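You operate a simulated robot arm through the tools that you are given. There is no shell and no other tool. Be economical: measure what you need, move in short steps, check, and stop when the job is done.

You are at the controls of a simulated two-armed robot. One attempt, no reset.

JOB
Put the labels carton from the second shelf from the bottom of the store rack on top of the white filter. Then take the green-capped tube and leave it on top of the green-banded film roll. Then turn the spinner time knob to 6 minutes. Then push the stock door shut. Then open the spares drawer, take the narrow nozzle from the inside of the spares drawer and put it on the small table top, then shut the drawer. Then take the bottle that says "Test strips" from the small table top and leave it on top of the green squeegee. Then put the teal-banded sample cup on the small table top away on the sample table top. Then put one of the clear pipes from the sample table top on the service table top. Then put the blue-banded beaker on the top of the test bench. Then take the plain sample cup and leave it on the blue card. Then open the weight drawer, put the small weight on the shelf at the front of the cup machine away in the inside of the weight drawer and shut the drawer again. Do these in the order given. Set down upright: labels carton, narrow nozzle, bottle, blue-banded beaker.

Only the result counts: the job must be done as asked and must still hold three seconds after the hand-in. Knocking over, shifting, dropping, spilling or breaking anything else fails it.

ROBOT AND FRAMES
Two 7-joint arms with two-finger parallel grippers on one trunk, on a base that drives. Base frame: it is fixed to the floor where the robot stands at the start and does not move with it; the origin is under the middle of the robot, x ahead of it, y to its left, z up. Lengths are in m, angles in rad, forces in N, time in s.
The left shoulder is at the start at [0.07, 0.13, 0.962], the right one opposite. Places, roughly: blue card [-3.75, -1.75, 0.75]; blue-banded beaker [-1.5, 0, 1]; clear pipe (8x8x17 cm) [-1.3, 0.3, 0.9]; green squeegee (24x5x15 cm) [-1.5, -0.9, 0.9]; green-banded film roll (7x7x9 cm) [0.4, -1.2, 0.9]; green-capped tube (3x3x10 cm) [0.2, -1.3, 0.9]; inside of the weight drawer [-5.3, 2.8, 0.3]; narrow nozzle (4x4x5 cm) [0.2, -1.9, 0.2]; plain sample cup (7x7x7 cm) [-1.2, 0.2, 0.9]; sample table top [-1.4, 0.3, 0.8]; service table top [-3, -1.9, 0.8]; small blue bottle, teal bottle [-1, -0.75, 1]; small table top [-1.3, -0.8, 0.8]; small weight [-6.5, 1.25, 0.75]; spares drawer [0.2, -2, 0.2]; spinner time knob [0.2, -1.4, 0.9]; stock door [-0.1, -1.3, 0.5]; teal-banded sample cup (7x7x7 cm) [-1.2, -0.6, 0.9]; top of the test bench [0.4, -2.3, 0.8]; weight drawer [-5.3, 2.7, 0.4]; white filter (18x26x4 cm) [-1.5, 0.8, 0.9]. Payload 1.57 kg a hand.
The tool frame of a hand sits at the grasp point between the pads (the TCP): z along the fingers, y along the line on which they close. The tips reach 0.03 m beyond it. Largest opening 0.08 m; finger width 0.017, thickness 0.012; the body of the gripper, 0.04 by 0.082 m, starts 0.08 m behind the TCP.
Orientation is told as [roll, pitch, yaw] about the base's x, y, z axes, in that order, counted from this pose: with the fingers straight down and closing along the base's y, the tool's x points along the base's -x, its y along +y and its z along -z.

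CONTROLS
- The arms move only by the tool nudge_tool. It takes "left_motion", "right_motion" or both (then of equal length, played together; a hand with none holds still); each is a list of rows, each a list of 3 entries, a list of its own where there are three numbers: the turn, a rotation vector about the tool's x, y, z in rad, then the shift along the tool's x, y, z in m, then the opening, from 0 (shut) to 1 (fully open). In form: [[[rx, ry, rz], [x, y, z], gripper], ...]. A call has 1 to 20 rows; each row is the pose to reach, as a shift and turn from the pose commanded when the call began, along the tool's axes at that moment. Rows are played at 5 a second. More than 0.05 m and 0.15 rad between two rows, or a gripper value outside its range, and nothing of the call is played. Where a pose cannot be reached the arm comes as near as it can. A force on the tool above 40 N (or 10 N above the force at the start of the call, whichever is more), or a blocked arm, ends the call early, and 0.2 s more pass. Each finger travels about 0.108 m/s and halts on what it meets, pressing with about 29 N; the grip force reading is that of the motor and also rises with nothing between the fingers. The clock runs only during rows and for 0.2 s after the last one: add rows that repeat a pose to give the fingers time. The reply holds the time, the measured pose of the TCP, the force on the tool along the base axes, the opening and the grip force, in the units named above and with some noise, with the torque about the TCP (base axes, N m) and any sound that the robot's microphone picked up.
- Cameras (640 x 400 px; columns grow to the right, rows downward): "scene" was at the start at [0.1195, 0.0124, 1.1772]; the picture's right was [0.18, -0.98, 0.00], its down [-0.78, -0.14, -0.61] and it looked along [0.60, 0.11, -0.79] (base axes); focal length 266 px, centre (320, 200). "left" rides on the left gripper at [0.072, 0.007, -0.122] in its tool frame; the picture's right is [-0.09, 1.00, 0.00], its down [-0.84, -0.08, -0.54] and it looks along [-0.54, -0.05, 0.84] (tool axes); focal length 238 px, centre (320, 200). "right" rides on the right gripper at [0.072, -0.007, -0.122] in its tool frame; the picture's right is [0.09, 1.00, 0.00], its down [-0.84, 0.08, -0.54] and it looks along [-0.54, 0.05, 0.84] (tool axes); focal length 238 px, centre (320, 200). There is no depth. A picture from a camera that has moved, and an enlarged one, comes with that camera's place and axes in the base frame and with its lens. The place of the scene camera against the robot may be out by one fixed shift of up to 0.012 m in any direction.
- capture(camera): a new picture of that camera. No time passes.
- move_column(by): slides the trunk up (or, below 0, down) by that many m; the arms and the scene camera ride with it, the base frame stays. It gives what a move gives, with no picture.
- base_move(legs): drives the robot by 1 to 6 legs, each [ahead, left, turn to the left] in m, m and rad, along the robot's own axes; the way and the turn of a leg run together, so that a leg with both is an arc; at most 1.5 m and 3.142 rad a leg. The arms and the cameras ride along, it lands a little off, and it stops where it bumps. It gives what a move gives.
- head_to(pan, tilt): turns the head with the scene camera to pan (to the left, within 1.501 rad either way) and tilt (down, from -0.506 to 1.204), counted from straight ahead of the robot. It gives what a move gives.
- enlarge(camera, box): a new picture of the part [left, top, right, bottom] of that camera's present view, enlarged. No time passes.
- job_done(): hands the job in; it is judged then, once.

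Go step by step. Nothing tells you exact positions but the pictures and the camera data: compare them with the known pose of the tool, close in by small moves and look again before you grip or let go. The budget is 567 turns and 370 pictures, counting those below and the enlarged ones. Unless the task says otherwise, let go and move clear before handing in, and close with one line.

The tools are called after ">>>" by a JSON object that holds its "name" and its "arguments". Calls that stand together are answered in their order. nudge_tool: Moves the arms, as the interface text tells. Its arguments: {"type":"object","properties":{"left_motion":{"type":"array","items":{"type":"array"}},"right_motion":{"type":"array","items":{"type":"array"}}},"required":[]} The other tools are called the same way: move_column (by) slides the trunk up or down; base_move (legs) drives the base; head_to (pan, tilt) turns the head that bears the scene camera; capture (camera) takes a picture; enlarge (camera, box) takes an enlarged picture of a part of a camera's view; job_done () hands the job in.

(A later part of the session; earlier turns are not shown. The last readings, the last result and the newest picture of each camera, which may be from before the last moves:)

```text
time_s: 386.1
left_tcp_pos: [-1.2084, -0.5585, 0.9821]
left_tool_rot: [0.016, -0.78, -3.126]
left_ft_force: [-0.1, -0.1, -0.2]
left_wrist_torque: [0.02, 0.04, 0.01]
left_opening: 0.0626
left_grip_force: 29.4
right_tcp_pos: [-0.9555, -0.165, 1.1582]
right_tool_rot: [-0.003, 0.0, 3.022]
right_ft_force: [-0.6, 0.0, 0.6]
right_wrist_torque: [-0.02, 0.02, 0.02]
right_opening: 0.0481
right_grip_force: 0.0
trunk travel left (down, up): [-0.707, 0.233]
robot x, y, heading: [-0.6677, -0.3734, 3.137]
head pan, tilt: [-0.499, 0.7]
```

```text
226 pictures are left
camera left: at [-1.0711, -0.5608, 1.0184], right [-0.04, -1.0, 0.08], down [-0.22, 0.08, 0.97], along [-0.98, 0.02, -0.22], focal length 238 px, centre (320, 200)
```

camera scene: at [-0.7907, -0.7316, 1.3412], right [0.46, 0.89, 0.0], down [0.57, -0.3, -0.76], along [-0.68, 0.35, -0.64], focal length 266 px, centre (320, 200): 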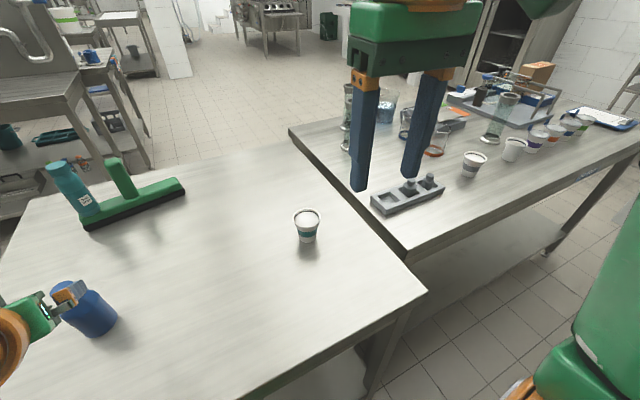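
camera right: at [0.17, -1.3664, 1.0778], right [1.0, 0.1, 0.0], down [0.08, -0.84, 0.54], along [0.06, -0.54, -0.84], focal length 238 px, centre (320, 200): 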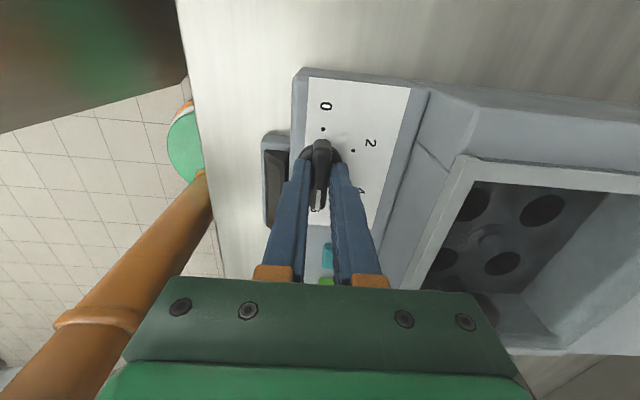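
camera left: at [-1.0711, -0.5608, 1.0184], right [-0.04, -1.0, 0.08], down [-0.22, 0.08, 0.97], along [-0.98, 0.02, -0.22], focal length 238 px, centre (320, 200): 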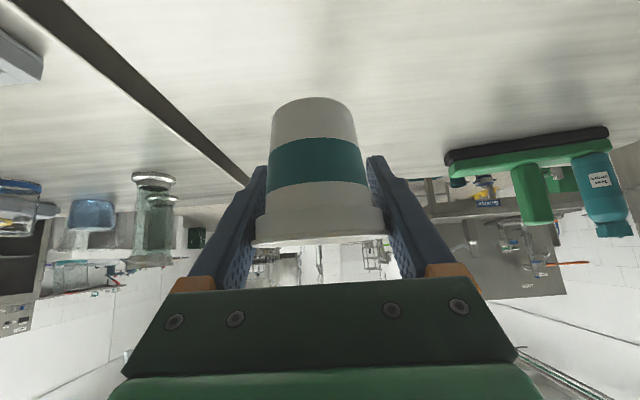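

Held. Moving to the sample table's near edge.

>>> {"name": "base_move", "arguments": {"legs": [[-0.11, 0, 0], [0, -0.31, 0]]}}

>>> {"name": "head_to", "arguments": {"pan": 0.1, "tilt": 0.8}}

>>> {"name": "capture", "arguments": {"camera": "scene"}}

>>> {"name": "capture", "arguments": {"camera": "left"}}

```text
time_s: 389.0
left_tcp_pos: [-1.0968, -0.2468, 0.9801]
left_tool_rot: [0.015, -0.781, -3.128]
left_ft_force: [-0.5, 0.2, -0.5]
left_wrist_torque: [0.02, 0.0, -0.02]
left_opening: 0.0627
left_grip_force: 28.6
right_tcp_pos: [-0.8444, 0.1436, 1.1582]
right_tool_rot: [-0.006, 0.0, 3.021]
right_ft_force: [-0.5, -0.5, 0.5]
right_wrist_torque: [0.01, -0.02, -0.02]
right_opening: 0.0478
right_grip_force: 0.0
trunk travel left (down, up): [-0.707, 0.233]
robot x, y, heading: [-0.5598, -0.0599, 3.128]
head pan, tilt: [-0.499, 0.7]
```

```text
time_s: 390.0
left_tcp_pos: [-1.0964, -0.2455, 0.9816]
left_tool_rot: [0.016, -0.778, -3.128]
left_ft_force: [-0.6, -0.2, -1.0]
left_wrist_torque: [-0.05, 0.04, 0.01]
left_opening: 0.0627
left_grip_force: 29.6
right_tcp_pos: [-0.8431, 0.1459, 1.1581]
right_tool_rot: [-0.004, -0.001, 3.02]
right_ft_force: [-0.9, -0.1, 0.0]
right_wrist_torque: [0.03, -0.03, 0.02]
right_opening: 0.0481
right_grip_force: 0.1
trunk travel left (down, up): [-0.707, 0.233]
robot x, y, heading: [-0.5586, -0.0599, 3.128]
head pan, tilt: [0.099, 0.799]
```

```text
225 pictures are left
camera scene: at [-0.6932, -0.0666, 1.2929], right [-0.09, 1.0, 0.0], down [0.71, 0.06, -0.7], along [-0.69, -0.06, -0.72], focal length 266 px, centre (320, 200)
```

scene: 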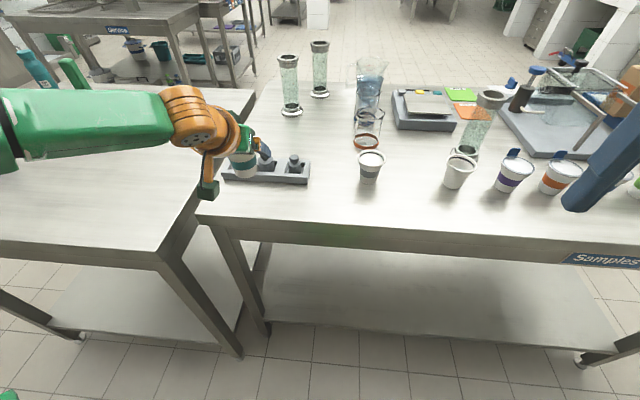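

```text
224 pictures are left
camera left: at [-0.9598, -0.2479, 1.0185], right [-0.04, -1.0, 0.08], down [-0.22, 0.08, 0.97], along [-0.98, 0.02, -0.22], focal length 238 px, centre (320, 200)
```

left: 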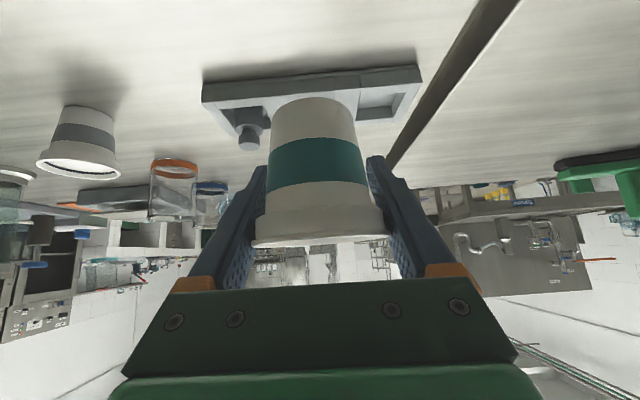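

The gap between the rack and the table edge fits the cup. Lowering.

>>> {"name": "base_move", "arguments": {"legs": [[0.01, 0, 0]]}}

>>> {"name": "move_column", "arguments": {"by": -0.07}}

>>> {"name": "capture", "arguments": {"camera": "left"}}

>>> {"name": "capture", "arguments": {"camera": "scene"}}

```text
time_s: 390.7
left_tcp_pos: [-1.1047, -0.2454, 0.9843]
left_tool_rot: [0.014, -0.782, -3.126]
left_ft_force: [-0.5, 0.0, -1.3]
left_wrist_torque: [0.01, 0.02, 0.03]
left_opening: 0.0625
left_grip_force: 29.0
right_tcp_pos: [-0.8511, 0.1455, 1.1579]
right_tool_rot: [-0.004, -0.002, 3.02]
right_ft_force: [-0.2, -0.2, -0.1]
right_wrist_torque: [0.01, 0.0, 0.03]
right_opening: 0.048
right_grip_force: 0.1
trunk travel left (down, up): [-0.707, 0.233]
robot x, y, heading: [-0.5658, -0.0587, 3.13]
head pan, tilt: [0.099, 0.799]
```

```text
time_s: 391.8
left_tcp_pos: [-1.1074, -0.2447, 0.9124]
left_tool_rot: [0.017, -0.779, -3.124]
left_ft_force: [-0.7, -0.1, -0.9]
left_wrist_torque: [0.03, 0.03, -0.04]
left_opening: 0.0627
left_grip_force: 29.0
right_tcp_pos: [-0.8527, 0.146, 1.0886]
right_tool_rot: [-0.005, -0.001, 3.021]
right_ft_force: [0.8, 0.6, 0.1]
right_wrist_torque: [0.0, -0.02, -0.02]
right_opening: 0.0482
right_grip_force: 0.1
trunk travel left (down, up): [-0.637, 0.303]
robot x, y, heading: [-0.5675, -0.0584, 3.136]
head pan, tilt: [0.099, 0.799]
```

```text
223 pictures are left
camera left: at [-0.9697, -0.2476, 0.9486], right [-0.04, -1.0, 0.08], down [-0.22, 0.08, 0.97], along [-0.98, 0.02, -0.22], focal length 238 px, centre (320, 200)
```

left: 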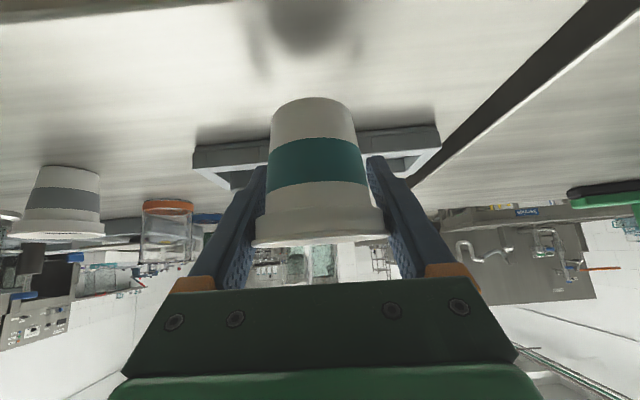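

```text
222 pictures are left
camera scene: at [-0.7031, -0.0664, 1.2229], right [-0.09, 1.0, 0.0], down [0.71, 0.07, -0.7], along [-0.69, -0.06, -0.72], focal length 266 px, centre (320, 200)
```

scene: 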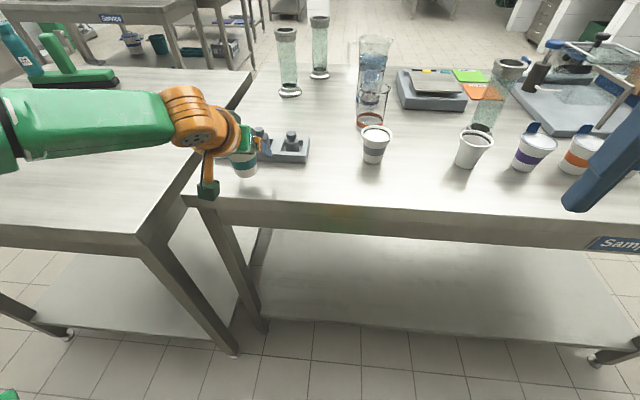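

>>> {"name": "move_column", "arguments": {"by": -0.012}}

>>> {"name": "move_column", "arguments": {"by": -0.006}}

```text
time_s: 392.4
left_tcp_pos: [-1.1071, -0.2439, 0.9006]
left_tool_rot: [0.016, -0.78, -3.126]
left_ft_force: [0.1, -0.7, -0.8]
left_wrist_torque: [-0.03, 0.04, 0.01]
left_opening: 0.0627
left_grip_force: 28.7
right_tcp_pos: [-0.8529, 0.1463, 1.077]
right_tool_rot: [-0.003, 0.0, 3.02]
right_ft_force: [0.4, -0.2, -0.1]
right_wrist_torque: [0.02, -0.03, 0.01]
right_opening: 0.048
right_grip_force: 0.1
trunk travel left (down, up): [-0.625, 0.315]
robot x, y, heading: [-0.5685, -0.0571, 3.136]
head pan, tilt: [0.099, 0.799]
```

```text
time_s: 392.9
left_tcp_pos: [-1.1079, -0.2444, 0.8937]
left_tool_rot: [0.016, -0.78, -3.126]
left_ft_force: [0.0, -0.8, -0.6]
left_wrist_torque: [-0.01, 0.03, 0.01]
left_opening: 0.0626
left_grip_force: 29.0
right_tcp_pos: [-0.8522, 0.146, 1.0699]
right_tool_rot: [-0.004, 0.001, 3.019]
right_ft_force: [0.0, 0.3, -0.9]
right_wrist_torque: [-0.02, 0.0, 0.02]
right_opening: 0.0479
right_grip_force: 0.0
trunk travel left (down, up): [-0.619, 0.321]
robot x, y, heading: [-0.5682, -0.0588, 3.135]
head pan, tilt: [0.099, 0.799]
```

>>> {"name": "move_column", "arguments": {"by": -0.005}}

>>> {"name": "move_column", "arguments": {"by": -0.004}}

```text
time_s: 393.5
left_tcp_pos: [-1.1061, -0.2444, 0.8908]
left_tool_rot: [0.015, -0.781, -3.128]
left_ft_force: [-0.8, 0.7, -0.8]
left_wrist_torque: [0.0, 0.02, 0.01]
left_opening: 0.0626
left_grip_force: 29.0
right_tcp_pos: [-0.8536, 0.1461, 1.0647]
right_tool_rot: [-0.004, 0.002, 3.02]
right_ft_force: [-0.3, -0.1, 0.6]
right_wrist_torque: [0.04, -0.02, -0.02]
right_opening: 0.0481
right_grip_force: 0.0
trunk travel left (down, up): [-0.614, 0.326]
robot x, y, heading: [-0.5701, -0.0597, 3.131]
head pan, tilt: [0.099, 0.799]
```

```text
time_s: 394.0
left_tcp_pos: [-1.1069, -0.2435, 0.8843]
left_tool_rot: [0.016, -0.78, -3.127]
left_ft_force: [-0.7, -1.1, -1.3]
left_wrist_torque: [0.03, 0.03, -0.02]
left_opening: 0.0628
left_grip_force: 29.2
right_tcp_pos: [-0.8532, 0.146, 1.0612]
right_tool_rot: [-0.003, -0.001, 3.021]
right_ft_force: [-0.2, 0.6, -0.2]
right_wrist_torque: [-0.02, 0.01, 0.03]
right_opening: 0.0481
right_grip_force: 0.0
trunk travel left (down, up): [-0.61, 0.33]
robot x, y, heading: [-0.5652, -0.0601, 3.137]
head pan, tilt: [0.099, 0.799]
```

>>> {"name": "move_column", "arguments": {"by": -0.003}}

>>> {"name": "enlarge", "arguments": {"camera": "left", "box": [180, 40, 460, 260]}}

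```text
time_s: 394.5
left_tcp_pos: [-1.1075, -0.245, 0.8832]
left_tool_rot: [0.015, -0.779, -3.126]
left_ft_force: [-0.5, -0.3, -0.1]
left_wrist_torque: [-0.06, 0.0, -0.05]
left_opening: 0.0626
left_grip_force: 29.4
right_tcp_pos: [-0.8538, 0.1462, 1.0574]
right_tool_rot: [-0.005, 0.0, 3.02]
right_ft_force: [0.4, 0.5, 0.1]
right_wrist_torque: [0.02, 0.02, -0.01]
right_opening: 0.048
right_grip_force: 0.0
trunk travel left (down, up): [-0.607, 0.333]
robot x, y, heading: [-0.5713, -0.0555, 3.132]
head pan, tilt: [0.099, 0.799]
```

```text
1.82 times, centred on (320, 150) of left
camera zoom: at [-0.9697, -0.2476, 0.9187], right [-0.04, -1.0, 0.08], down [-0.22, 0.08, 0.97], along [-0.98, 0.02, -0.22], focal length 433 px, centre (320, 291)
```

zoom: 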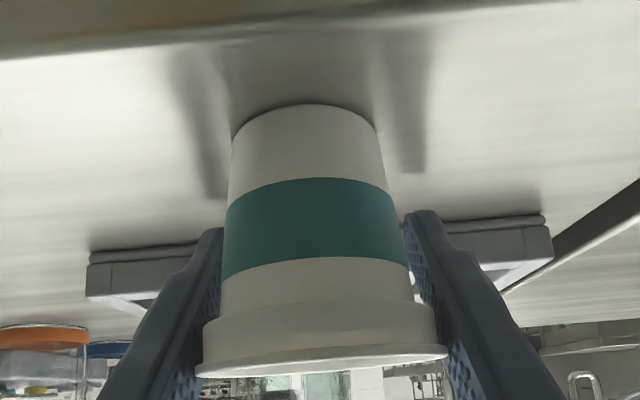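

The cup is on the table, at the same height as when picked. Releasing.

>>> {"name": "nudge_tool", "arguments": {"left_motion": [[[0, 0, 0], [0, 0, 0], 0.85], [[0, 0, 0], [0, 0, 0], 1], [[0, 0, 0], [0, 0, 0], 1]]}}

>>> {"name": "base_move", "arguments": {"legs": [[-0.12, 0, 0]]}}

>>> {"name": "capture", "arguments": {"camera": "left"}}

```text
time_s: 395.3
left_tcp_pos: [-1.1062, -0.2447, 0.8825]
left_tool_rot: [0.015, -0.78, -3.125]
left_ft_force: [0.0, 0.1, -0.1]
left_wrist_torque: [0.06, 0.0, 0.01]
left_opening: 0.0802
left_grip_force: 0.1
right_tcp_pos: [-0.8538, 0.1468, 1.0586]
right_tool_rot: [-0.003, 0.001, 3.019]
right_ft_force: [-0.2, 0.3, -0.1]
right_wrist_torque: [0.03, 0.02, -0.01]
right_opening: 0.0479
right_grip_force: 0.1
trunk travel left (down, up): [-0.607, 0.333]
robot x, y, heading: [-0.5654, -0.0587, 3.138]
head pan, tilt: [0.099, 0.799]
```

```text
time_s: 396.6
left_tcp_pos: [-0.9884, -0.2457, 0.8822]
left_tool_rot: [0.014, -0.778, -3.127]
left_ft_force: [-0.3, 0.7, 0.1]
left_wrist_torque: [-0.01, 0.02, 0.02]
left_opening: 0.0802
left_grip_force: 0.1
right_tcp_pos: [-0.7347, 0.145, 1.0574]
right_tool_rot: [-0.004, -0.001, 3.02]
right_ft_force: [0.1, 0.4, -0.3]
right_wrist_torque: [-0.01, 0.01, 0.0]
right_opening: 0.0481
right_grip_force: 0.0
trunk travel left (down, up): [-0.607, 0.333]
robot x, y, heading: [-0.4491, -0.0619, 3.129]
head pan, tilt: [0.099, 0.799]
```

```text
220 pictures are left
camera left: at [-0.851, -0.2486, 0.9181], right [-0.04, -1.0, 0.08], down [-0.22, 0.08, 0.97], along [-0.98, 0.02, -0.22], focal length 238 px, centre (320, 200)
```

left: 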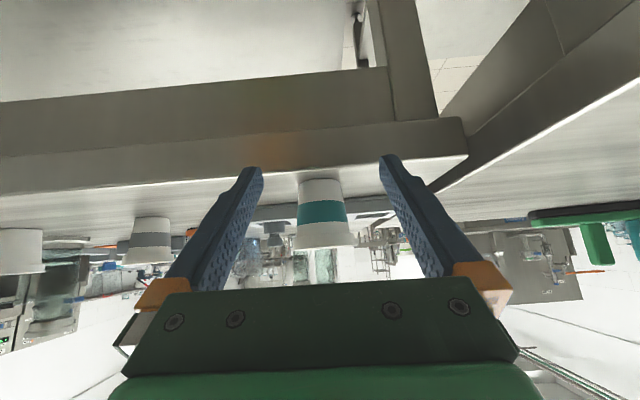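

The teal cup is on the sample table. Next I need a clear pipe: two stand near the sample table's west edge, so I'll drive around to the west side.

>>> {"name": "move_column", "arguments": {"by": 0.2}}

>>> {"name": "base_move", "arguments": {"legs": [[0, 1.5, 0], [1.5, 0, 0], [0.15, 0, 0], [0, 0, -1.56], [1.3, 0, 0], [0, 0, -1.57]]}}

>>> {"name": "head_to", "arguments": {"pan": 0.0, "tilt": 0.7}}

>>> {"name": "capture", "arguments": {"camera": "scene"}}

```text
time_s: 398.7
left_tcp_pos: [-0.9873, -0.2464, 1.0834]
left_tool_rot: [0.014, -0.781, -3.127]
left_ft_force: [0.2, -0.5, 0.0]
left_wrist_torque: [-0.01, 0.0, 0.02]
left_opening: 0.08
left_grip_force: 0.1
right_tcp_pos: [-0.7343, 0.1454, 1.2571]
right_tool_rot: [-0.006, -0.001, 3.02]
right_ft_force: [-0.2, -0.7, -0.4]
right_wrist_torque: [-0.03, 0.01, 0.01]
right_opening: 0.0481
right_grip_force: 0.0
trunk travel left (down, up): [-0.807, 0.133]
robot x, y, heading: [-0.4502, -0.0599, 3.136]
head pan, tilt: [0.099, 0.799]
```

```text
time_s: 427.9
left_tcp_pos: [-1.5776, -0.0724, 1.0824]
left_tool_rot: [0.016, -0.78, 0.013]
left_ft_force: [-0.1, -0.9, 0.2]
left_wrist_torque: [0.0, -0.02, -0.01]
left_opening: 0.0801
left_grip_force: 0.1
right_tcp_pos: [-1.8315, -0.4626, 1.2582]
right_tool_rot: [-0.005, 0.0, -0.126]
right_ft_force: [-0.5, 0.0, -0.1]
right_wrist_torque: [0.0, 0.0, 0.03]
right_opening: 0.0481
right_grip_force: 0.1
trunk travel left (down, up): [-0.807, 0.133]
robot x, y, heading: [-2.117, -0.2578, -0.011]
head pan, tilt: [0.099, 0.799]
```

```text
time_s: 428.6
left_tcp_pos: [-1.5775, -0.0721, 1.082]
left_tool_rot: [0.017, -0.78, 0.013]
left_ft_force: [0.4, 0.2, 0.0]
left_wrist_torque: [0.0, 0.0, 0.0]
left_opening: 0.08
left_grip_force: 0.3
right_tcp_pos: [-1.8307, -0.4628, 1.2587]
right_tool_rot: [-0.002, -0.001, -0.126]
right_ft_force: [-0.4, 1.1, -0.1]
right_wrist_torque: [-0.02, -0.01, -0.03]
right_opening: 0.048
right_grip_force: 0.0
trunk travel left (down, up): [-0.807, 0.133]
robot x, y, heading: [-2.116, -0.2588, -0.009]
head pan, tilt: [0.0, 0.7]
```

```text
219 pictures are left
camera scene: at [-1.9852, -0.2602, 1.4012], right [-0.01, -1.0, 0.0], down [-0.64, 0.01, -0.76], along [0.76, -0.01, -0.64], focal length 266 px, centre (320, 200)
```

scene: 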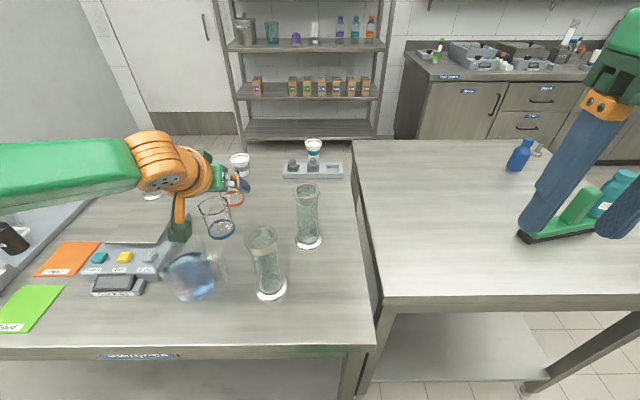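

>>> {"name": "enlarge", "arguments": {"camera": "scene", "box": [150, 160, 350, 310]}}

```text
2.67 times, centred on (250, 235) of scene
camera zoom: at [-1.9852, -0.2602, 1.4012], right [-0.01, -1.0, 0.0], down [-0.64, 0.01, -0.76], along [0.76, -0.01, -0.64], focal length 710 px, centre (507, 107)
```

zoom: 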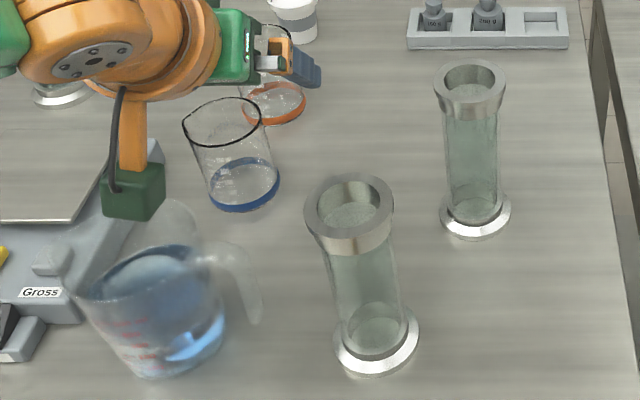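

The pipes have 8 cm flanges with a ~6.4 cm glass body. I'll take the nearer one at about (-1.647,-0.153), gripping the glass at z≈0.905. First I'll back off, line up and lower.

>>> {"name": "base_move", "arguments": {"legs": [[-0.24, 0, 0], [0, -0.08, 0.01]]}}

>>> {"name": "move_column", "arguments": {"by": -0.177}}

>>> {"name": "capture", "arguments": {"camera": "left"}}

```text
time_s: 431.0
left_tcp_pos: [-1.818, -0.1384, 1.0816]
left_tool_rot: [0.007, -0.781, 0.031]
left_ft_force: [-0.9, 0.0, 0.3]
left_wrist_torque: [-0.04, 0.0, 0.0]
left_opening: 0.08
left_grip_force: 0.1
right_tcp_pos: [-2.0671, -0.5304, 1.2586]
right_tool_rot: [-0.01, 0.002, -0.113]
right_ft_force: [-0.3, -0.4, 0.5]
right_wrist_torque: [-0.07, -0.03, 0.0]
right_opening: 0.0483
right_grip_force: 0.1
trunk travel left (down, up): [-0.807, 0.133]
robot x, y, heading: [-2.3567, -0.3372, 0.001]
head pan, tilt: [0.0, 0.7]
```

```text
time_s: 433.0
left_tcp_pos: [-1.8195, -0.1433, 0.9063]
left_tool_rot: [0.016, -0.781, 0.027]
left_ft_force: [-0.1, 0.6, 0.1]
left_wrist_torque: [0.02, -0.01, -0.01]
left_opening: 0.0801
left_grip_force: 0.0
right_tcp_pos: [-2.0696, -0.5365, 1.0816]
right_tool_rot: [-0.004, -0.001, -0.111]
right_ft_force: [0.7, 1.1, 0.6]
right_wrist_torque: [0.0, 0.0, -0.01]
right_opening: 0.048
right_grip_force: 0.0
trunk travel left (down, up): [-0.63, 0.31]
robot x, y, heading: [-2.3596, -0.3316, 0.002]
head pan, tilt: [0.0, 0.7]
```

```text
217 pictures are left
camera left: at [-1.9564, -0.1419, 0.9416], right [0.03, 1.0, 0.08], down [0.22, -0.08, 0.97], along [0.98, -0.01, -0.22], focal length 238 px, centre (320, 200)
```

left: 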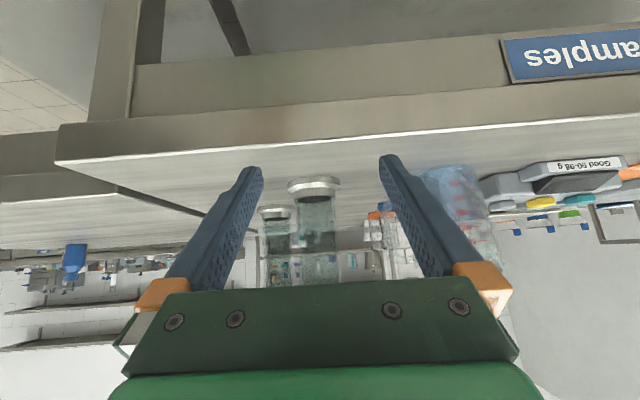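

>>> {"name": "base_move", "arguments": {"legs": [[0.12, -0.008, 0]]}}

>>> {"name": "capture", "arguments": {"camera": "left"}}

```text
time_s: 434.3
left_tcp_pos: [-1.7003, -0.1514, 0.9069]
left_tool_rot: [0.015, -0.781, 0.027]
left_ft_force: [0.0, 0.2, -0.1]
left_wrist_torque: [-0.01, 0.01, -0.02]
left_opening: 0.0798
left_grip_force: 0.0
right_tcp_pos: [-1.9511, -0.5441, 1.0835]
right_tool_rot: [-0.003, -0.002, -0.112]
right_ft_force: [0.7, 0.4, -0.4]
right_wrist_torque: [0.03, 0.0, -0.01]
right_opening: 0.048
right_grip_force: 0.0
trunk travel left (down, up): [-0.63, 0.31]
robot x, y, heading: [-2.2356, -0.3413, 0.005]
head pan, tilt: [0.0, 0.7]
```

```text
216 pictures are left
camera left: at [-1.8373, -0.1494, 0.9421], right [0.03, 1.0, 0.08], down [0.22, -0.08, 0.97], along [0.98, -0.01, -0.22], focal length 238 px, centre (320, 200)
```

left: 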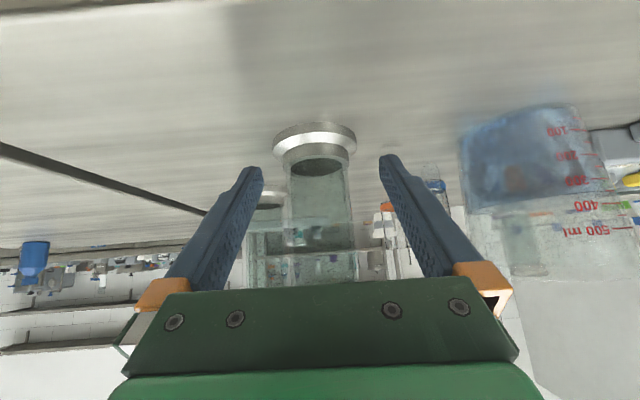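

>>> {"name": "base_move", "arguments": {"legs": [[0.045, 0, 0]]}}

>>> {"name": "capture", "arguments": {"camera": "left"}}

```text
time_s: 435.2
left_tcp_pos: [-1.6566, -0.1512, 0.9069]
left_tool_rot: [0.016, -0.784, 0.027]
left_ft_force: [-0.4, 0.2, 1.0]
left_wrist_torque: [0.01, 0.0, -0.05]
left_opening: 0.0799
left_grip_force: 0.0
right_tcp_pos: [-1.9063, -0.5441, 1.0824]
right_tool_rot: [-0.002, -0.003, -0.114]
right_ft_force: [-0.1, -0.4, -0.4]
right_wrist_torque: [0.02, -0.04, -0.04]
right_opening: 0.0482
right_grip_force: 0.1
trunk travel left (down, up): [-0.63, 0.31]
robot x, y, heading: [-2.1923, -0.3413, -0.003]
head pan, tilt: [0.0, 0.7]
```

```text
215 pictures are left
camera left: at [-1.7938, -0.1496, 0.9428], right [0.03, 1.0, 0.08], down [0.21, -0.08, 0.97], along [0.98, -0.01, -0.22], focal length 238 px, centre (320, 200)
```

left: 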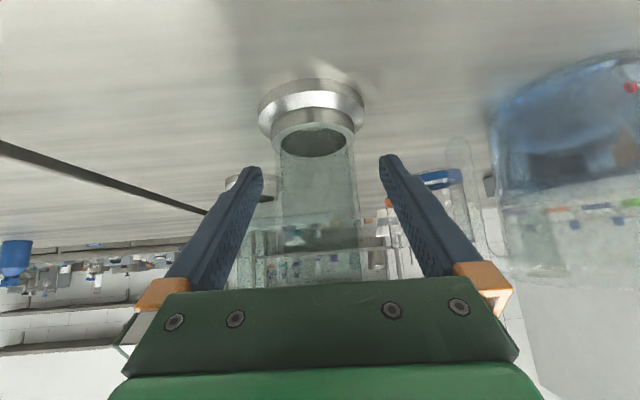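

>>> {"name": "move_column", "arguments": {"by": 0.005}}

>>> {"name": "base_move", "arguments": {"legs": [[0.02, 0, 0]]}}

>>> {"name": "capture", "arguments": {"camera": "left"}}

```text
time_s: 435.7
left_tcp_pos: [-1.6567, -0.1509, 0.9106]
left_tool_rot: [0.016, -0.783, 0.027]
left_ft_force: [0.0, 0.7, 0.0]
left_wrist_torque: [-0.02, -0.03, 0.02]
left_opening: 0.0798
left_grip_force: 0.0
right_tcp_pos: [-1.9042, -0.5458, 1.0867]
right_tool_rot: [-0.001, -0.002, -0.114]
right_ft_force: [-0.1, 0.1, 0.9]
right_wrist_torque: [0.02, 0.02, 0.0]
right_opening: 0.0479
right_grip_force: 0.1
trunk travel left (down, up): [-0.635, 0.305]
robot x, y, heading: [-2.1947, -0.346, 0.006]
head pan, tilt: [0.0, 0.7]
```

```text
time_s: 436.5
left_tcp_pos: [-1.6365, -0.1511, 0.9122]
left_tool_rot: [0.018, -0.783, 0.026]
left_ft_force: [-2.0, -0.7, 0.4]
left_wrist_torque: [-0.04, -0.12, -0.02]
left_opening: 0.0799
left_grip_force: 0.0
right_tcp_pos: [-1.887, -0.5451, 1.0875]
right_tool_rot: [-0.003, -0.005, -0.113]
right_ft_force: [0.3, 0.1, 0.2]
right_wrist_torque: [-0.03, 0.01, 0.02]
right_opening: 0.048
right_grip_force: 0.1
trunk travel left (down, up): [-0.635, 0.305]
robot x, y, heading: [-2.1695, -0.3419, -0.0]
head pan, tilt: [0.0, 0.7]
```

```text
214 pictures are left
camera left: at [-1.7738, -0.1495, 0.9478], right [0.03, 1.0, 0.08], down [0.21, -0.08, 0.97], along [0.98, -0.01, -0.22], focal length 238 px, centre (320, 200)
```

left: 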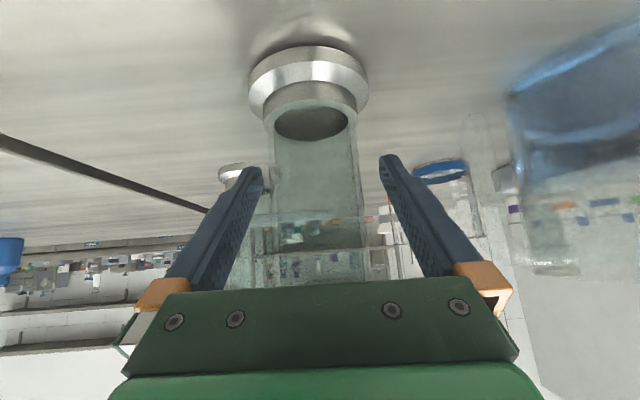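

Slight contact between the gripper body and the top flange. I'll back off and make the tool more horizontal.

>>> {"name": "base_move", "arguments": {"legs": [[-0.07, 0, 0]]}}

>>> {"name": "nudge_tool", "arguments": {"left_motion": [[[0, -0.14, 0], [0, 0, 0], 1], [[0, -0.28, 0], [-0.006, 0, -0.006], 1], [[0, -0.42, 0], [-0.01, 0, -0.01], 1], [[0, -0.42, 0], [-0.01, 0, -0.01], 1]]}}

>>> {"name": "capture", "arguments": {"camera": "left"}}

>>> {"name": "capture", "arguments": {"camera": "scene"}}

```text
time_s: 437.5
left_tcp_pos: [-1.7032, -0.1508, 0.9089]
left_tool_rot: [0.016, -0.777, 0.026]
left_ft_force: [0.3, -0.4, 0.7]
left_wrist_torque: [-0.03, 0.01, 0.01]
left_opening: 0.0797
left_grip_force: 0.0
right_tcp_pos: [-1.9513, -0.5449, 1.0846]
right_tool_rot: [-0.002, 0.003, -0.111]
right_ft_force: [-0.6, -0.2, -0.4]
right_wrist_torque: [0.0, 0.02, 0.01]
right_opening: 0.048
right_grip_force: 0.0
trunk travel left (down, up): [-0.635, 0.305]
robot x, y, heading: [-2.2401, -0.3424, 0.006]
head pan, tilt: [0.0, 0.7]
```

```text
time_s: 438.5
left_tcp_pos: [-1.7043, -0.1516, 0.9253]
left_tool_rot: [0.029, -1.201, 0.009]
left_ft_force: [-0.7, 0.6, 0.3]
left_wrist_torque: [-0.02, 0.02, -0.01]
left_opening: 0.0802
left_grip_force: 0.0
right_tcp_pos: [-1.953, -0.5446, 1.0859]
right_tool_rot: [-0.002, 0.001, -0.113]
right_ft_force: [0.2, 0.1, -0.4]
right_wrist_torque: [0.02, 0.03, -0.01]
right_opening: 0.0483
right_grip_force: 0.0
trunk travel left (down, up): [-0.635, 0.305]
robot x, y, heading: [-2.2404, -0.3404, 0.003]
head pan, tilt: [0.0, 0.7]
```

```text
213 pictures are left
camera left: at [-1.8441, -0.1493, 0.9018], right [0.0, 1.0, 0.1], down [-0.2, -0.1, 0.98], along [0.98, -0.02, 0.2], focal length 238 px, centre (320, 200)
```

left: 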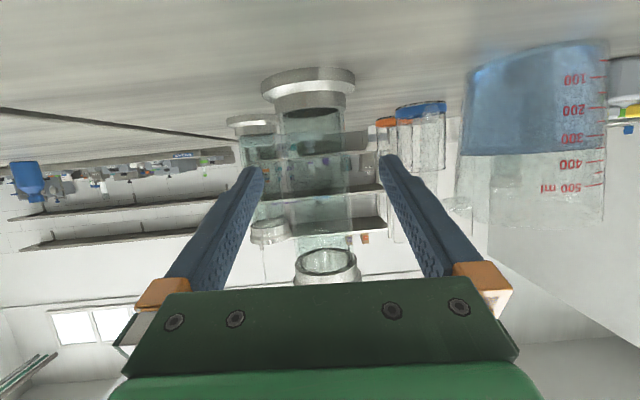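

```text
212 pictures are left
camera scene: at [-2.1098, -0.3432, 1.2292], right [0.0, -1.0, 0.0], down [-0.64, 0.0, -0.76], along [0.76, 0.0, -0.64], focal length 266 px, centre (320, 200)
```

scene: 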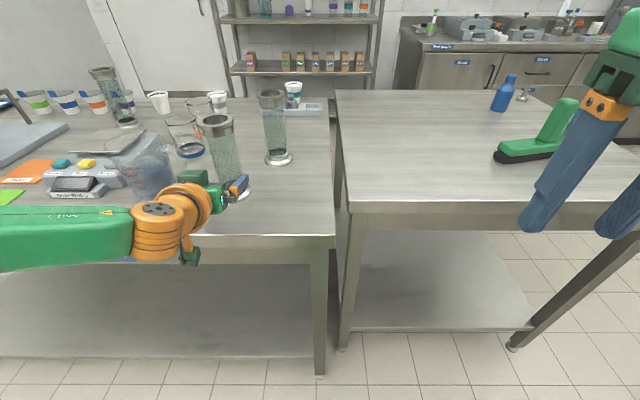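

>>> {"name": "base_move", "arguments": {"legs": [[0.06, 0, 0]]}}

>>> {"name": "capture", "arguments": {"camera": "left"}}

```text
time_s: 439.5
left_tcp_pos: [-1.6467, -0.1498, 0.9266]
left_tool_rot: [0.032, -1.202, 0.007]
left_ft_force: [-0.8, 0.6, 0.2]
left_wrist_torque: [0.05, -0.01, -0.02]
left_opening: 0.08
left_grip_force: 0.1
right_tcp_pos: [-1.8971, -0.5449, 1.0872]
right_tool_rot: [-0.004, -0.004, -0.114]
right_ft_force: [-0.5, 0.1, -1.0]
right_wrist_torque: [-0.02, 0.01, 0.0]
right_opening: 0.0482
right_grip_force: 0.1
trunk travel left (down, up): [-0.635, 0.305]
robot x, y, heading: [-2.1843, -0.3407, -0.0]
head pan, tilt: [0.0, 0.7]
```

```text
211 pictures are left
camera left: at [-1.7867, -0.1492, 0.9029], right [0.0, 1.0, 0.1], down [-0.2, -0.1, 0.97], along [0.98, -0.02, 0.2], focal length 238 px, centre (320, 200)
```

left: 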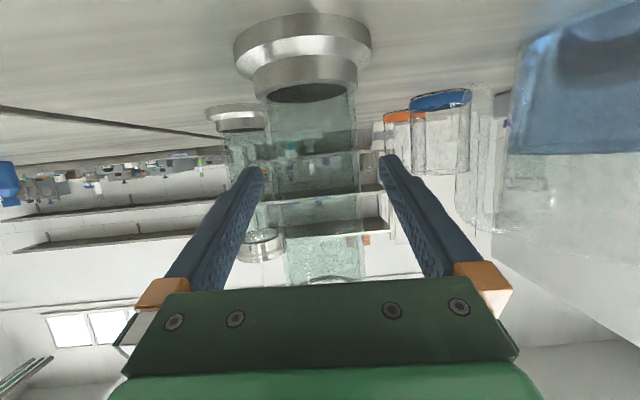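

>>> {"name": "base_move", "arguments": {"legs": [[0.02, -0.005, 0]]}}

>>> {"name": "nudge_tool", "arguments": {"left_motion": [[[0, 0, 0], [0, 0, 0], 0.9], [[0, 0, 0], [0, 0, 0], 0.8], [[0, 0, 0], [0, 0, 0], 0.6], [[0, 0, 0], [0, 0, 0], 0.5], [[0, 0, 0], [0, 0, 0], 0.5]]}}

>>> {"name": "capture", "arguments": {"camera": "left"}}

```text
time_s: 440.3
left_tcp_pos: [-1.6269, -0.1546, 0.9265]
left_tool_rot: [0.03, -1.202, 0.009]
left_ft_force: [1.3, 0.2, -0.4]
left_wrist_torque: [-0.02, 0.04, -0.01]
left_opening: 0.0801
left_grip_force: 0.1
right_tcp_pos: [-1.8771, -0.5488, 1.0872]
right_tool_rot: [-0.002, -0.004, -0.114]
right_ft_force: [-0.4, -0.4, 0.3]
right_wrist_torque: [0.01, -0.03, 0.0]
right_opening: 0.048
right_grip_force: 0.0
trunk travel left (down, up): [-0.635, 0.305]
robot x, y, heading: [-2.1607, -0.3493, 0.004]
head pan, tilt: [0.0, 0.7]
```

```text
time_s: 441.5
left_tcp_pos: [-1.6253, -0.1559, 0.9263]
left_tool_rot: [0.031, -1.201, 0.007]
left_ft_force: [-1.3, 1.2, 0.0]
left_wrist_torque: [-0.12, -0.04, -0.02]
left_opening: 0.0592
left_grip_force: 29.3
right_tcp_pos: [-1.8752, -0.5501, 1.0863]
right_tool_rot: [-0.003, -0.001, -0.115]
right_ft_force: [-0.1, -0.4, -1.0]
right_wrist_torque: [-0.02, 0.02, -0.01]
right_opening: 0.0478
right_grip_force: 0.0
trunk travel left (down, up): [-0.635, 0.305]
robot x, y, heading: [-2.159, -0.3467, -0.0]
head pan, tilt: [0.0, 0.7]
```

```text
210 pictures are left
camera left: at [-1.7655, -0.154, 0.9022], right [0.0, 1.0, 0.1], down [-0.2, -0.1, 0.98], along [0.98, -0.02, 0.2], focal length 238 px, centre (320, 200)
```

left: 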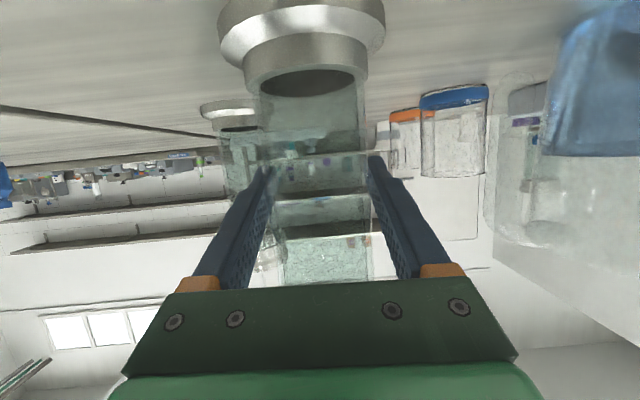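

Gripped. Lifting straight up with the trunk and backing out.

>>> {"name": "move_column", "arguments": {"by": 0.06}}

>>> {"name": "capture", "arguments": {"camera": "left"}}

```text
time_s: 442.5
left_tcp_pos: [-1.6239, -0.1545, 0.9855]
left_tool_rot: [0.032, -1.199, 0.007]
left_ft_force: [0.1, -0.6, -4.6]
left_wrist_torque: [0.03, -0.08, -0.02]
left_opening: 0.0593
left_grip_force: 29.2
right_tcp_pos: [-1.8734, -0.5491, 1.1461]
right_tool_rot: [-0.005, 0.0, -0.113]
right_ft_force: [-0.1, -0.5, 0.2]
right_wrist_torque: [0.01, -0.01, 0.0]
right_opening: 0.0481
right_grip_force: 0.1
trunk travel left (down, up): [-0.695, 0.245]
robot x, y, heading: [-2.1624, -0.3458, 0.008]
head pan, tilt: [0.0, 0.7]
```

```text
209 pictures are left
camera left: at [-1.7642, -0.1537, 0.9615], right [0.0, 1.0, 0.1], down [-0.2, -0.1, 0.98], along [0.98, -0.02, 0.2], focal length 238 px, centre (320, 200)
```

left: 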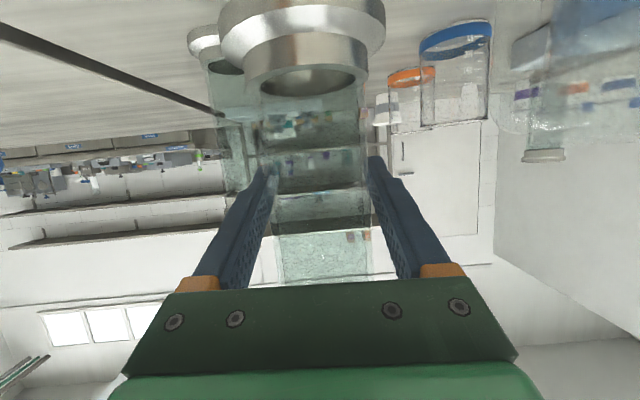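

>>> {"name": "move_column", "arguments": {"by": 0.08}}

>>> {"name": "base_move", "arguments": {"legs": [[-0.32, 0, 0], [0, 0, -1.57], [0, 0, -1.57], [-0.28, 0, 0], [0, 1.35, 0]]}}

>>> {"name": "head_to", "arguments": {"pan": 0.0, "tilt": 0.6}}

>>> {"name": "capture", "arguments": {"camera": "scene"}}

```text
time_s: 443.6
left_tcp_pos: [-1.6245, -0.1564, 1.0638]
left_tool_rot: [0.031, -1.198, 0.008]
left_ft_force: [-0.5, -0.1, -3.8]
left_wrist_torque: [0.01, -0.07, -0.01]
left_opening: 0.0595
left_grip_force: 29.3
right_tcp_pos: [-1.874, -0.5487, 1.2264]
right_tool_rot: [-0.003, 0.001, -0.115]
right_ft_force: [0.3, -0.3, -0.6]
right_wrist_torque: [0.0, -0.02, 0.0]
right_opening: 0.0481
right_grip_force: 0.1
trunk travel left (down, up): [-0.775, 0.165]
robot x, y, heading: [-2.1621, -0.3493, 0.004]
head pan, tilt: [0.0, 0.7]
```

```text
time_s: 461.3
left_tcp_pos: [-2.7297, -1.8877, 1.0649]
left_tool_rot: [0.032, -1.2, -3.132]
left_ft_force: [-0.3, -0.3, -3.8]
left_wrist_torque: [-0.02, 0.06, -0.01]
left_opening: 0.0594
left_grip_force: 28.4
right_tcp_pos: [-2.4834, -1.493, 1.2255]
right_tool_rot: [-0.004, 0.0, 3.032]
right_ft_force: [-0.2, 0.7, 0.9]
right_wrist_torque: [0.01, 0.01, 0.0]
right_opening: 0.0479
right_grip_force: 0.1
trunk travel left (down, up): [-0.775, 0.165]
robot x, y, heading: [-2.194, -1.6945, -3.135]
head pan, tilt: [0.0, 0.7]
```

```text
time_s: 462.0
left_tcp_pos: [-2.7302, -1.8884, 1.064]
left_tool_rot: [0.03, -1.198, -3.13]
left_ft_force: [0.3, 0.3, -2.4]
left_wrist_torque: [0.01, 0.03, -0.01]
left_opening: 0.0592
left_grip_force: 29.0
right_tcp_pos: [-2.4841, -1.4947, 1.2253]
right_tool_rot: [-0.004, 0.001, 3.034]
right_ft_force: [-0.2, 0.8, 0.5]
right_wrist_torque: [0.0, 0.0, -0.01]
right_opening: 0.0483
right_grip_force: 0.1
trunk travel left (down, up): [-0.775, 0.165]
robot x, y, heading: [-2.1952, -1.6915, -3.137]
head pan, tilt: [0.0, 0.6]
```

```text
208 pictures are left
camera scene: at [-2.3381, -1.6958, 1.3777], right [-0.01, 1.0, 0.0], down [0.57, 0.0, -0.82], along [-0.82, -0.01, -0.57], focal length 266 px, centre (320, 200)
```

scene: 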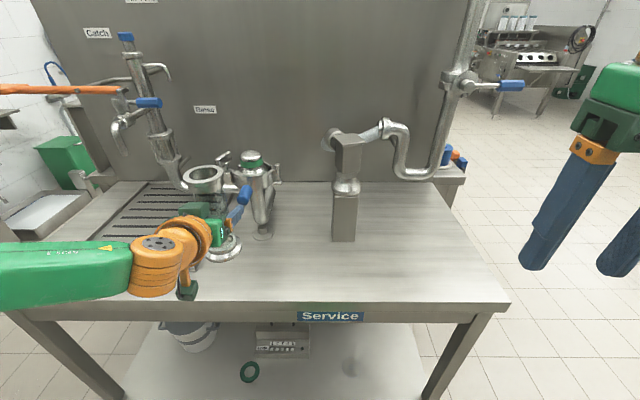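

The east part of the service table is free. I'll place the pipe around (-2.80,-1.45).

>>> {"name": "base_move", "arguments": {"legs": [[0, -0.43, 0], [0.07, 0, 0]]}}

>>> {"name": "move_column", "arguments": {"by": -0.11}}

>>> {"name": "capture", "arguments": {"camera": "scene"}}

>>> {"name": "capture", "arguments": {"camera": "left"}}

```text
time_s: 465.2
left_tcp_pos: [-2.7971, -1.4635, 1.0677]
left_tool_rot: [0.031, -1.205, -3.131]
left_ft_force: [1.1, 0.1, -2.8]
left_wrist_torque: [0.0, 0.06, 0.0]
left_opening: 0.0593
left_grip_force: 28.6
right_tcp_pos: [-2.5487, -1.0691, 1.2286]
right_tool_rot: [-0.003, -0.008, 3.033]
right_ft_force: [1.2, 0.3, -0.4]
right_wrist_torque: [0.0, 0.05, -0.01]
right_opening: 0.048
right_grip_force: 0.0
trunk travel left (down, up): [-0.775, 0.165]
robot x, y, heading: [-2.2647, -1.2727, -3.136]
head pan, tilt: [0.0, 0.6]
```

```text
time_s: 466.6
left_tcp_pos: [-2.803, -1.4638, 0.9547]
left_tool_rot: [0.031, -1.199, -3.13]
left_ft_force: [-0.2, -0.3, -3.6]
left_wrist_torque: [0.02, 0.06, -0.02]
left_opening: 0.0591
left_grip_force: 28.5
right_tcp_pos: [-2.5559, -1.0683, 1.1163]
right_tool_rot: [-0.003, 0.0, 3.035]
right_ft_force: [0.2, 0.5, -0.9]
right_wrist_torque: [0.0, 0.03, 0.01]
right_opening: 0.0482
right_grip_force: 0.1
trunk travel left (down, up): [-0.665, 0.275]
robot x, y, heading: [-2.2655, -1.2683, -3.136]
head pan, tilt: [0.0, 0.6]
```

```text
207 pictures are left
camera scene: at [-2.4106, -1.2709, 1.2677], right [-0.01, 1.0, 0.0], down [0.57, 0.0, -0.82], along [-0.82, 0.0, -0.57], focal length 266 px, centre (320, 200)
```

scene: 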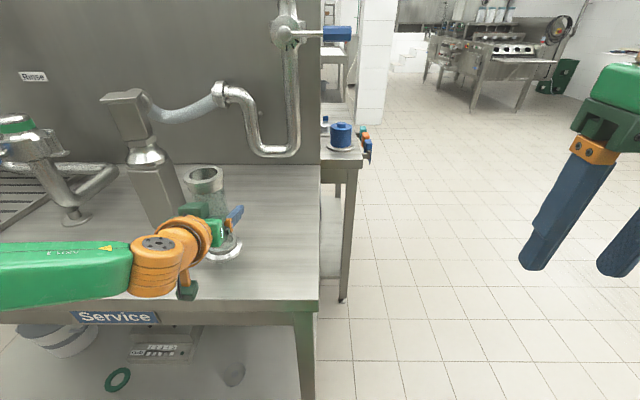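

```text
206 pictures are left
camera left: at [-2.6632, -1.4643, 0.9315], right [0.01, -1.0, 0.1], down [0.2, 0.1, 0.98], along [-0.98, 0.01, 0.2], focal length 238 px, centre (320, 200)
```

left: 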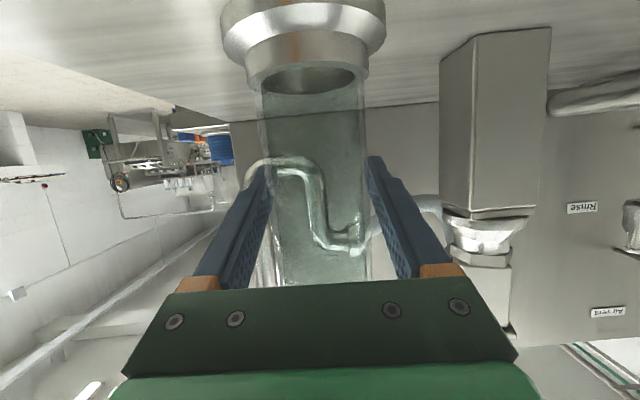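

>>> {"name": "move_column", "arguments": {"by": -0.022}}

>>> {"name": "move_column", "arguments": {"by": -0.006}}

```text
time_s: 467.3
left_tcp_pos: [-2.8037, -1.4627, 0.9335]
left_tool_rot: [0.031, -1.199, -3.131]
left_ft_force: [0.3, 0.0, -3.4]
left_wrist_torque: [0.01, 0.08, 0.0]
left_opening: 0.0595
left_grip_force: 29.0
right_tcp_pos: [-2.5553, -1.0679, 1.0941]
right_tool_rot: [-0.003, 0.0, 3.032]
right_ft_force: [-0.6, -0.8, -0.8]
right_wrist_torque: [0.01, -0.01, -0.04]
right_opening: 0.0479
right_grip_force: 0.0
trunk travel left (down, up): [-0.643, 0.297]
robot x, y, heading: [-2.2653, -1.2691, -3.138]
head pan, tilt: [0.0, 0.6]
```

```text
time_s: 467.9
left_tcp_pos: [-2.8024, -1.4619, 0.9265]
left_tool_rot: [0.031, -1.201, -3.131]
left_ft_force: [-0.5, -1.3, -0.2]
left_wrist_torque: [0.15, 0.15, 0.04]
left_opening: 0.0594
left_grip_force: 29.0
right_tcp_pos: [-2.5539, -1.0685, 1.09]
right_tool_rot: [-0.003, -0.002, 3.034]
right_ft_force: [0.1, 0.4, 0.8]
right_wrist_torque: [0.0, 0.01, 0.01]
right_opening: 0.0479
right_grip_force: 0.0
trunk travel left (down, up): [-0.637, 0.303]
robot x, y, heading: [-2.2639, -1.2691, -3.139]
head pan, tilt: [0.0, 0.6]
```

Weight is off, so it's touching. Releasing and backing off.

>>> {"name": "move_column", "arguments": {"by": -0.001}}

>>> {"name": "nudge_tool", "arguments": {"left_motion": [[[0, 0, 0], [0, 0, 0], 0.8], [[0, 0, 0], [0, 0, 0], 0.9], [[0, 0, 0], [0, 0, 0], 1], [[0, 0, 0], [0, 0, 0], 1]]}}

>>> {"name": "capture", "arguments": {"camera": "left"}}

```text
time_s: 468.4
left_tcp_pos: [-2.8019, -1.4626, 0.9264]
left_tool_rot: [0.031, -1.205, -3.131]
left_ft_force: [-4.8, -1.7, 8.0]
left_wrist_torque: [0.25, -0.23, 0.11]
left_opening: 0.059
left_grip_force: 28.4
right_tcp_pos: [-2.5556, -1.0674, 1.088]
right_tool_rot: [-0.004, -0.002, 3.036]
right_ft_force: [0.0, 0.0, 0.5]
right_wrist_torque: [-0.01, -0.04, -0.01]
right_opening: 0.0481
right_grip_force: 0.0
trunk travel left (down, up): [-0.636, 0.304]
robot x, y, heading: [-2.2626, -1.2673, -3.134]
head pan, tilt: [0.0, 0.6]
```

```text
time_s: 469.4
left_tcp_pos: [-2.8016, -1.4614, 0.9266]
left_tool_rot: [0.03, -1.202, -3.13]
left_ft_force: [-0.1, 0.3, -0.7]
left_wrist_torque: [0.01, 0.0, 0.01]
left_opening: 0.08
left_grip_force: 0.1
right_tcp_pos: [-2.555, -1.0679, 1.0869]
right_tool_rot: [-0.004, -0.003, 3.034]
right_ft_force: [-0.5, -0.2, -0.2]
right_wrist_torque: [0.06, -0.02, 0.02]
right_opening: 0.0479
right_grip_force: 0.1
trunk travel left (down, up): [-0.636, 0.304]
robot x, y, heading: [-2.2637, -1.2717, -3.134]
head pan, tilt: [0.0, 0.6]
```

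```text
205 pictures are left
camera left: at [-2.6624, -1.464, 0.903], right [0.01, -1.0, 0.1], down [0.2, 0.1, 0.98], along [-0.98, 0.01, 0.2], focal length 238 px, centre (320, 200)
```

left: 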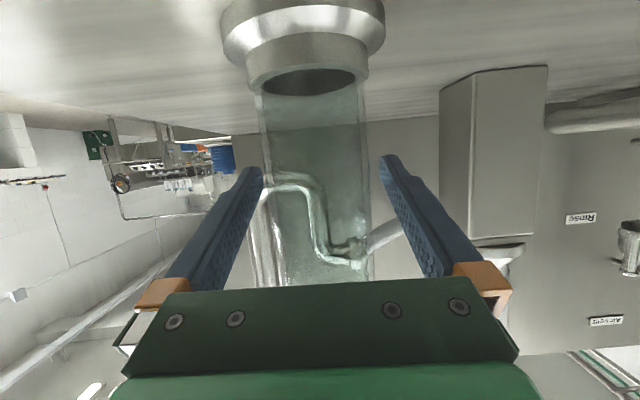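

>>> {"name": "nudge_tool", "arguments": {"left_motion": [[[0, 0, 0], [0, -0.005, 0], 1], [[0, 0, 0], [0.004, -0.005, -0.025], 1], [[0, 0, 0], [0.008, -0.005, -0.05], 1], [[0, 0, 0], [0.008, -0.005, -0.05], 1]]}}

>>> {"name": "base_move", "arguments": {"legs": [[-0.15, 0, 0]]}}

>>> {"name": "capture", "arguments": {"camera": "scene"}}

```text
time_s: 470.4
left_tcp_pos: [-2.7528, -1.4554, 0.9358]
left_tool_rot: [0.032, -1.198, -3.13]
left_ft_force: [0.0, -0.2, 0.2]
left_wrist_torque: [0.0, 0.03, 0.0]
left_opening: 0.0799
left_grip_force: 0.1
right_tcp_pos: [-2.5553, -1.068, 1.0872]
right_tool_rot: [-0.003, -0.001, 3.034]
right_ft_force: [0.6, 0.0, 0.2]
right_wrist_torque: [0.02, -0.04, 0.01]
right_opening: 0.0478
right_grip_force: 0.1
trunk travel left (down, up): [-0.636, 0.304]
robot x, y, heading: [-2.2654, -1.2701, -3.138]
head pan, tilt: [0.0, 0.6]
```

```text
time_s: 471.7
left_tcp_pos: [-2.6056, -1.4553, 0.9348]
left_tool_rot: [0.032, -1.199, -3.129]
left_ft_force: [-0.1, 0.6, -0.1]
left_wrist_torque: [-0.02, -0.02, -0.03]
left_opening: 0.0801
left_grip_force: 0.0
right_tcp_pos: [-2.408, -1.0674, 1.0879]
right_tool_rot: [-0.004, -0.003, 3.033]
right_ft_force: [-0.1, 0.4, -0.2]
right_wrist_torque: [0.01, -0.02, 0.0]
right_opening: 0.0481
right_grip_force: 0.1
trunk travel left (down, up): [-0.636, 0.304]
robot x, y, heading: [-2.1189, -1.2628, -3.136]
head pan, tilt: [0.0, 0.6]
```

```text
204 pictures are left
camera scene: at [-2.2629, -1.2698, 1.2386], right [-0.01, 1.0, 0.0], down [0.57, 0.0, -0.82], along [-0.82, 0.0, -0.57], focal length 266 px, centre (320, 200)
```

scene: 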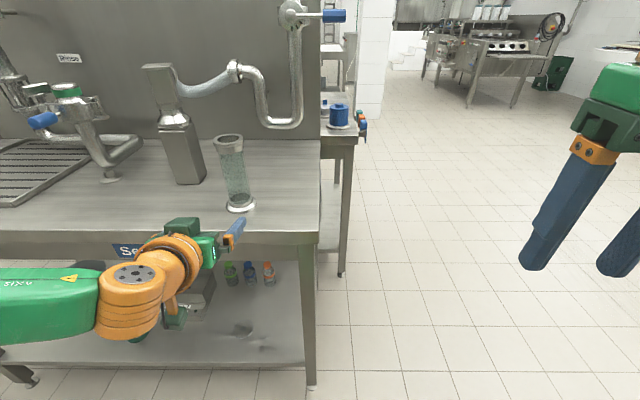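

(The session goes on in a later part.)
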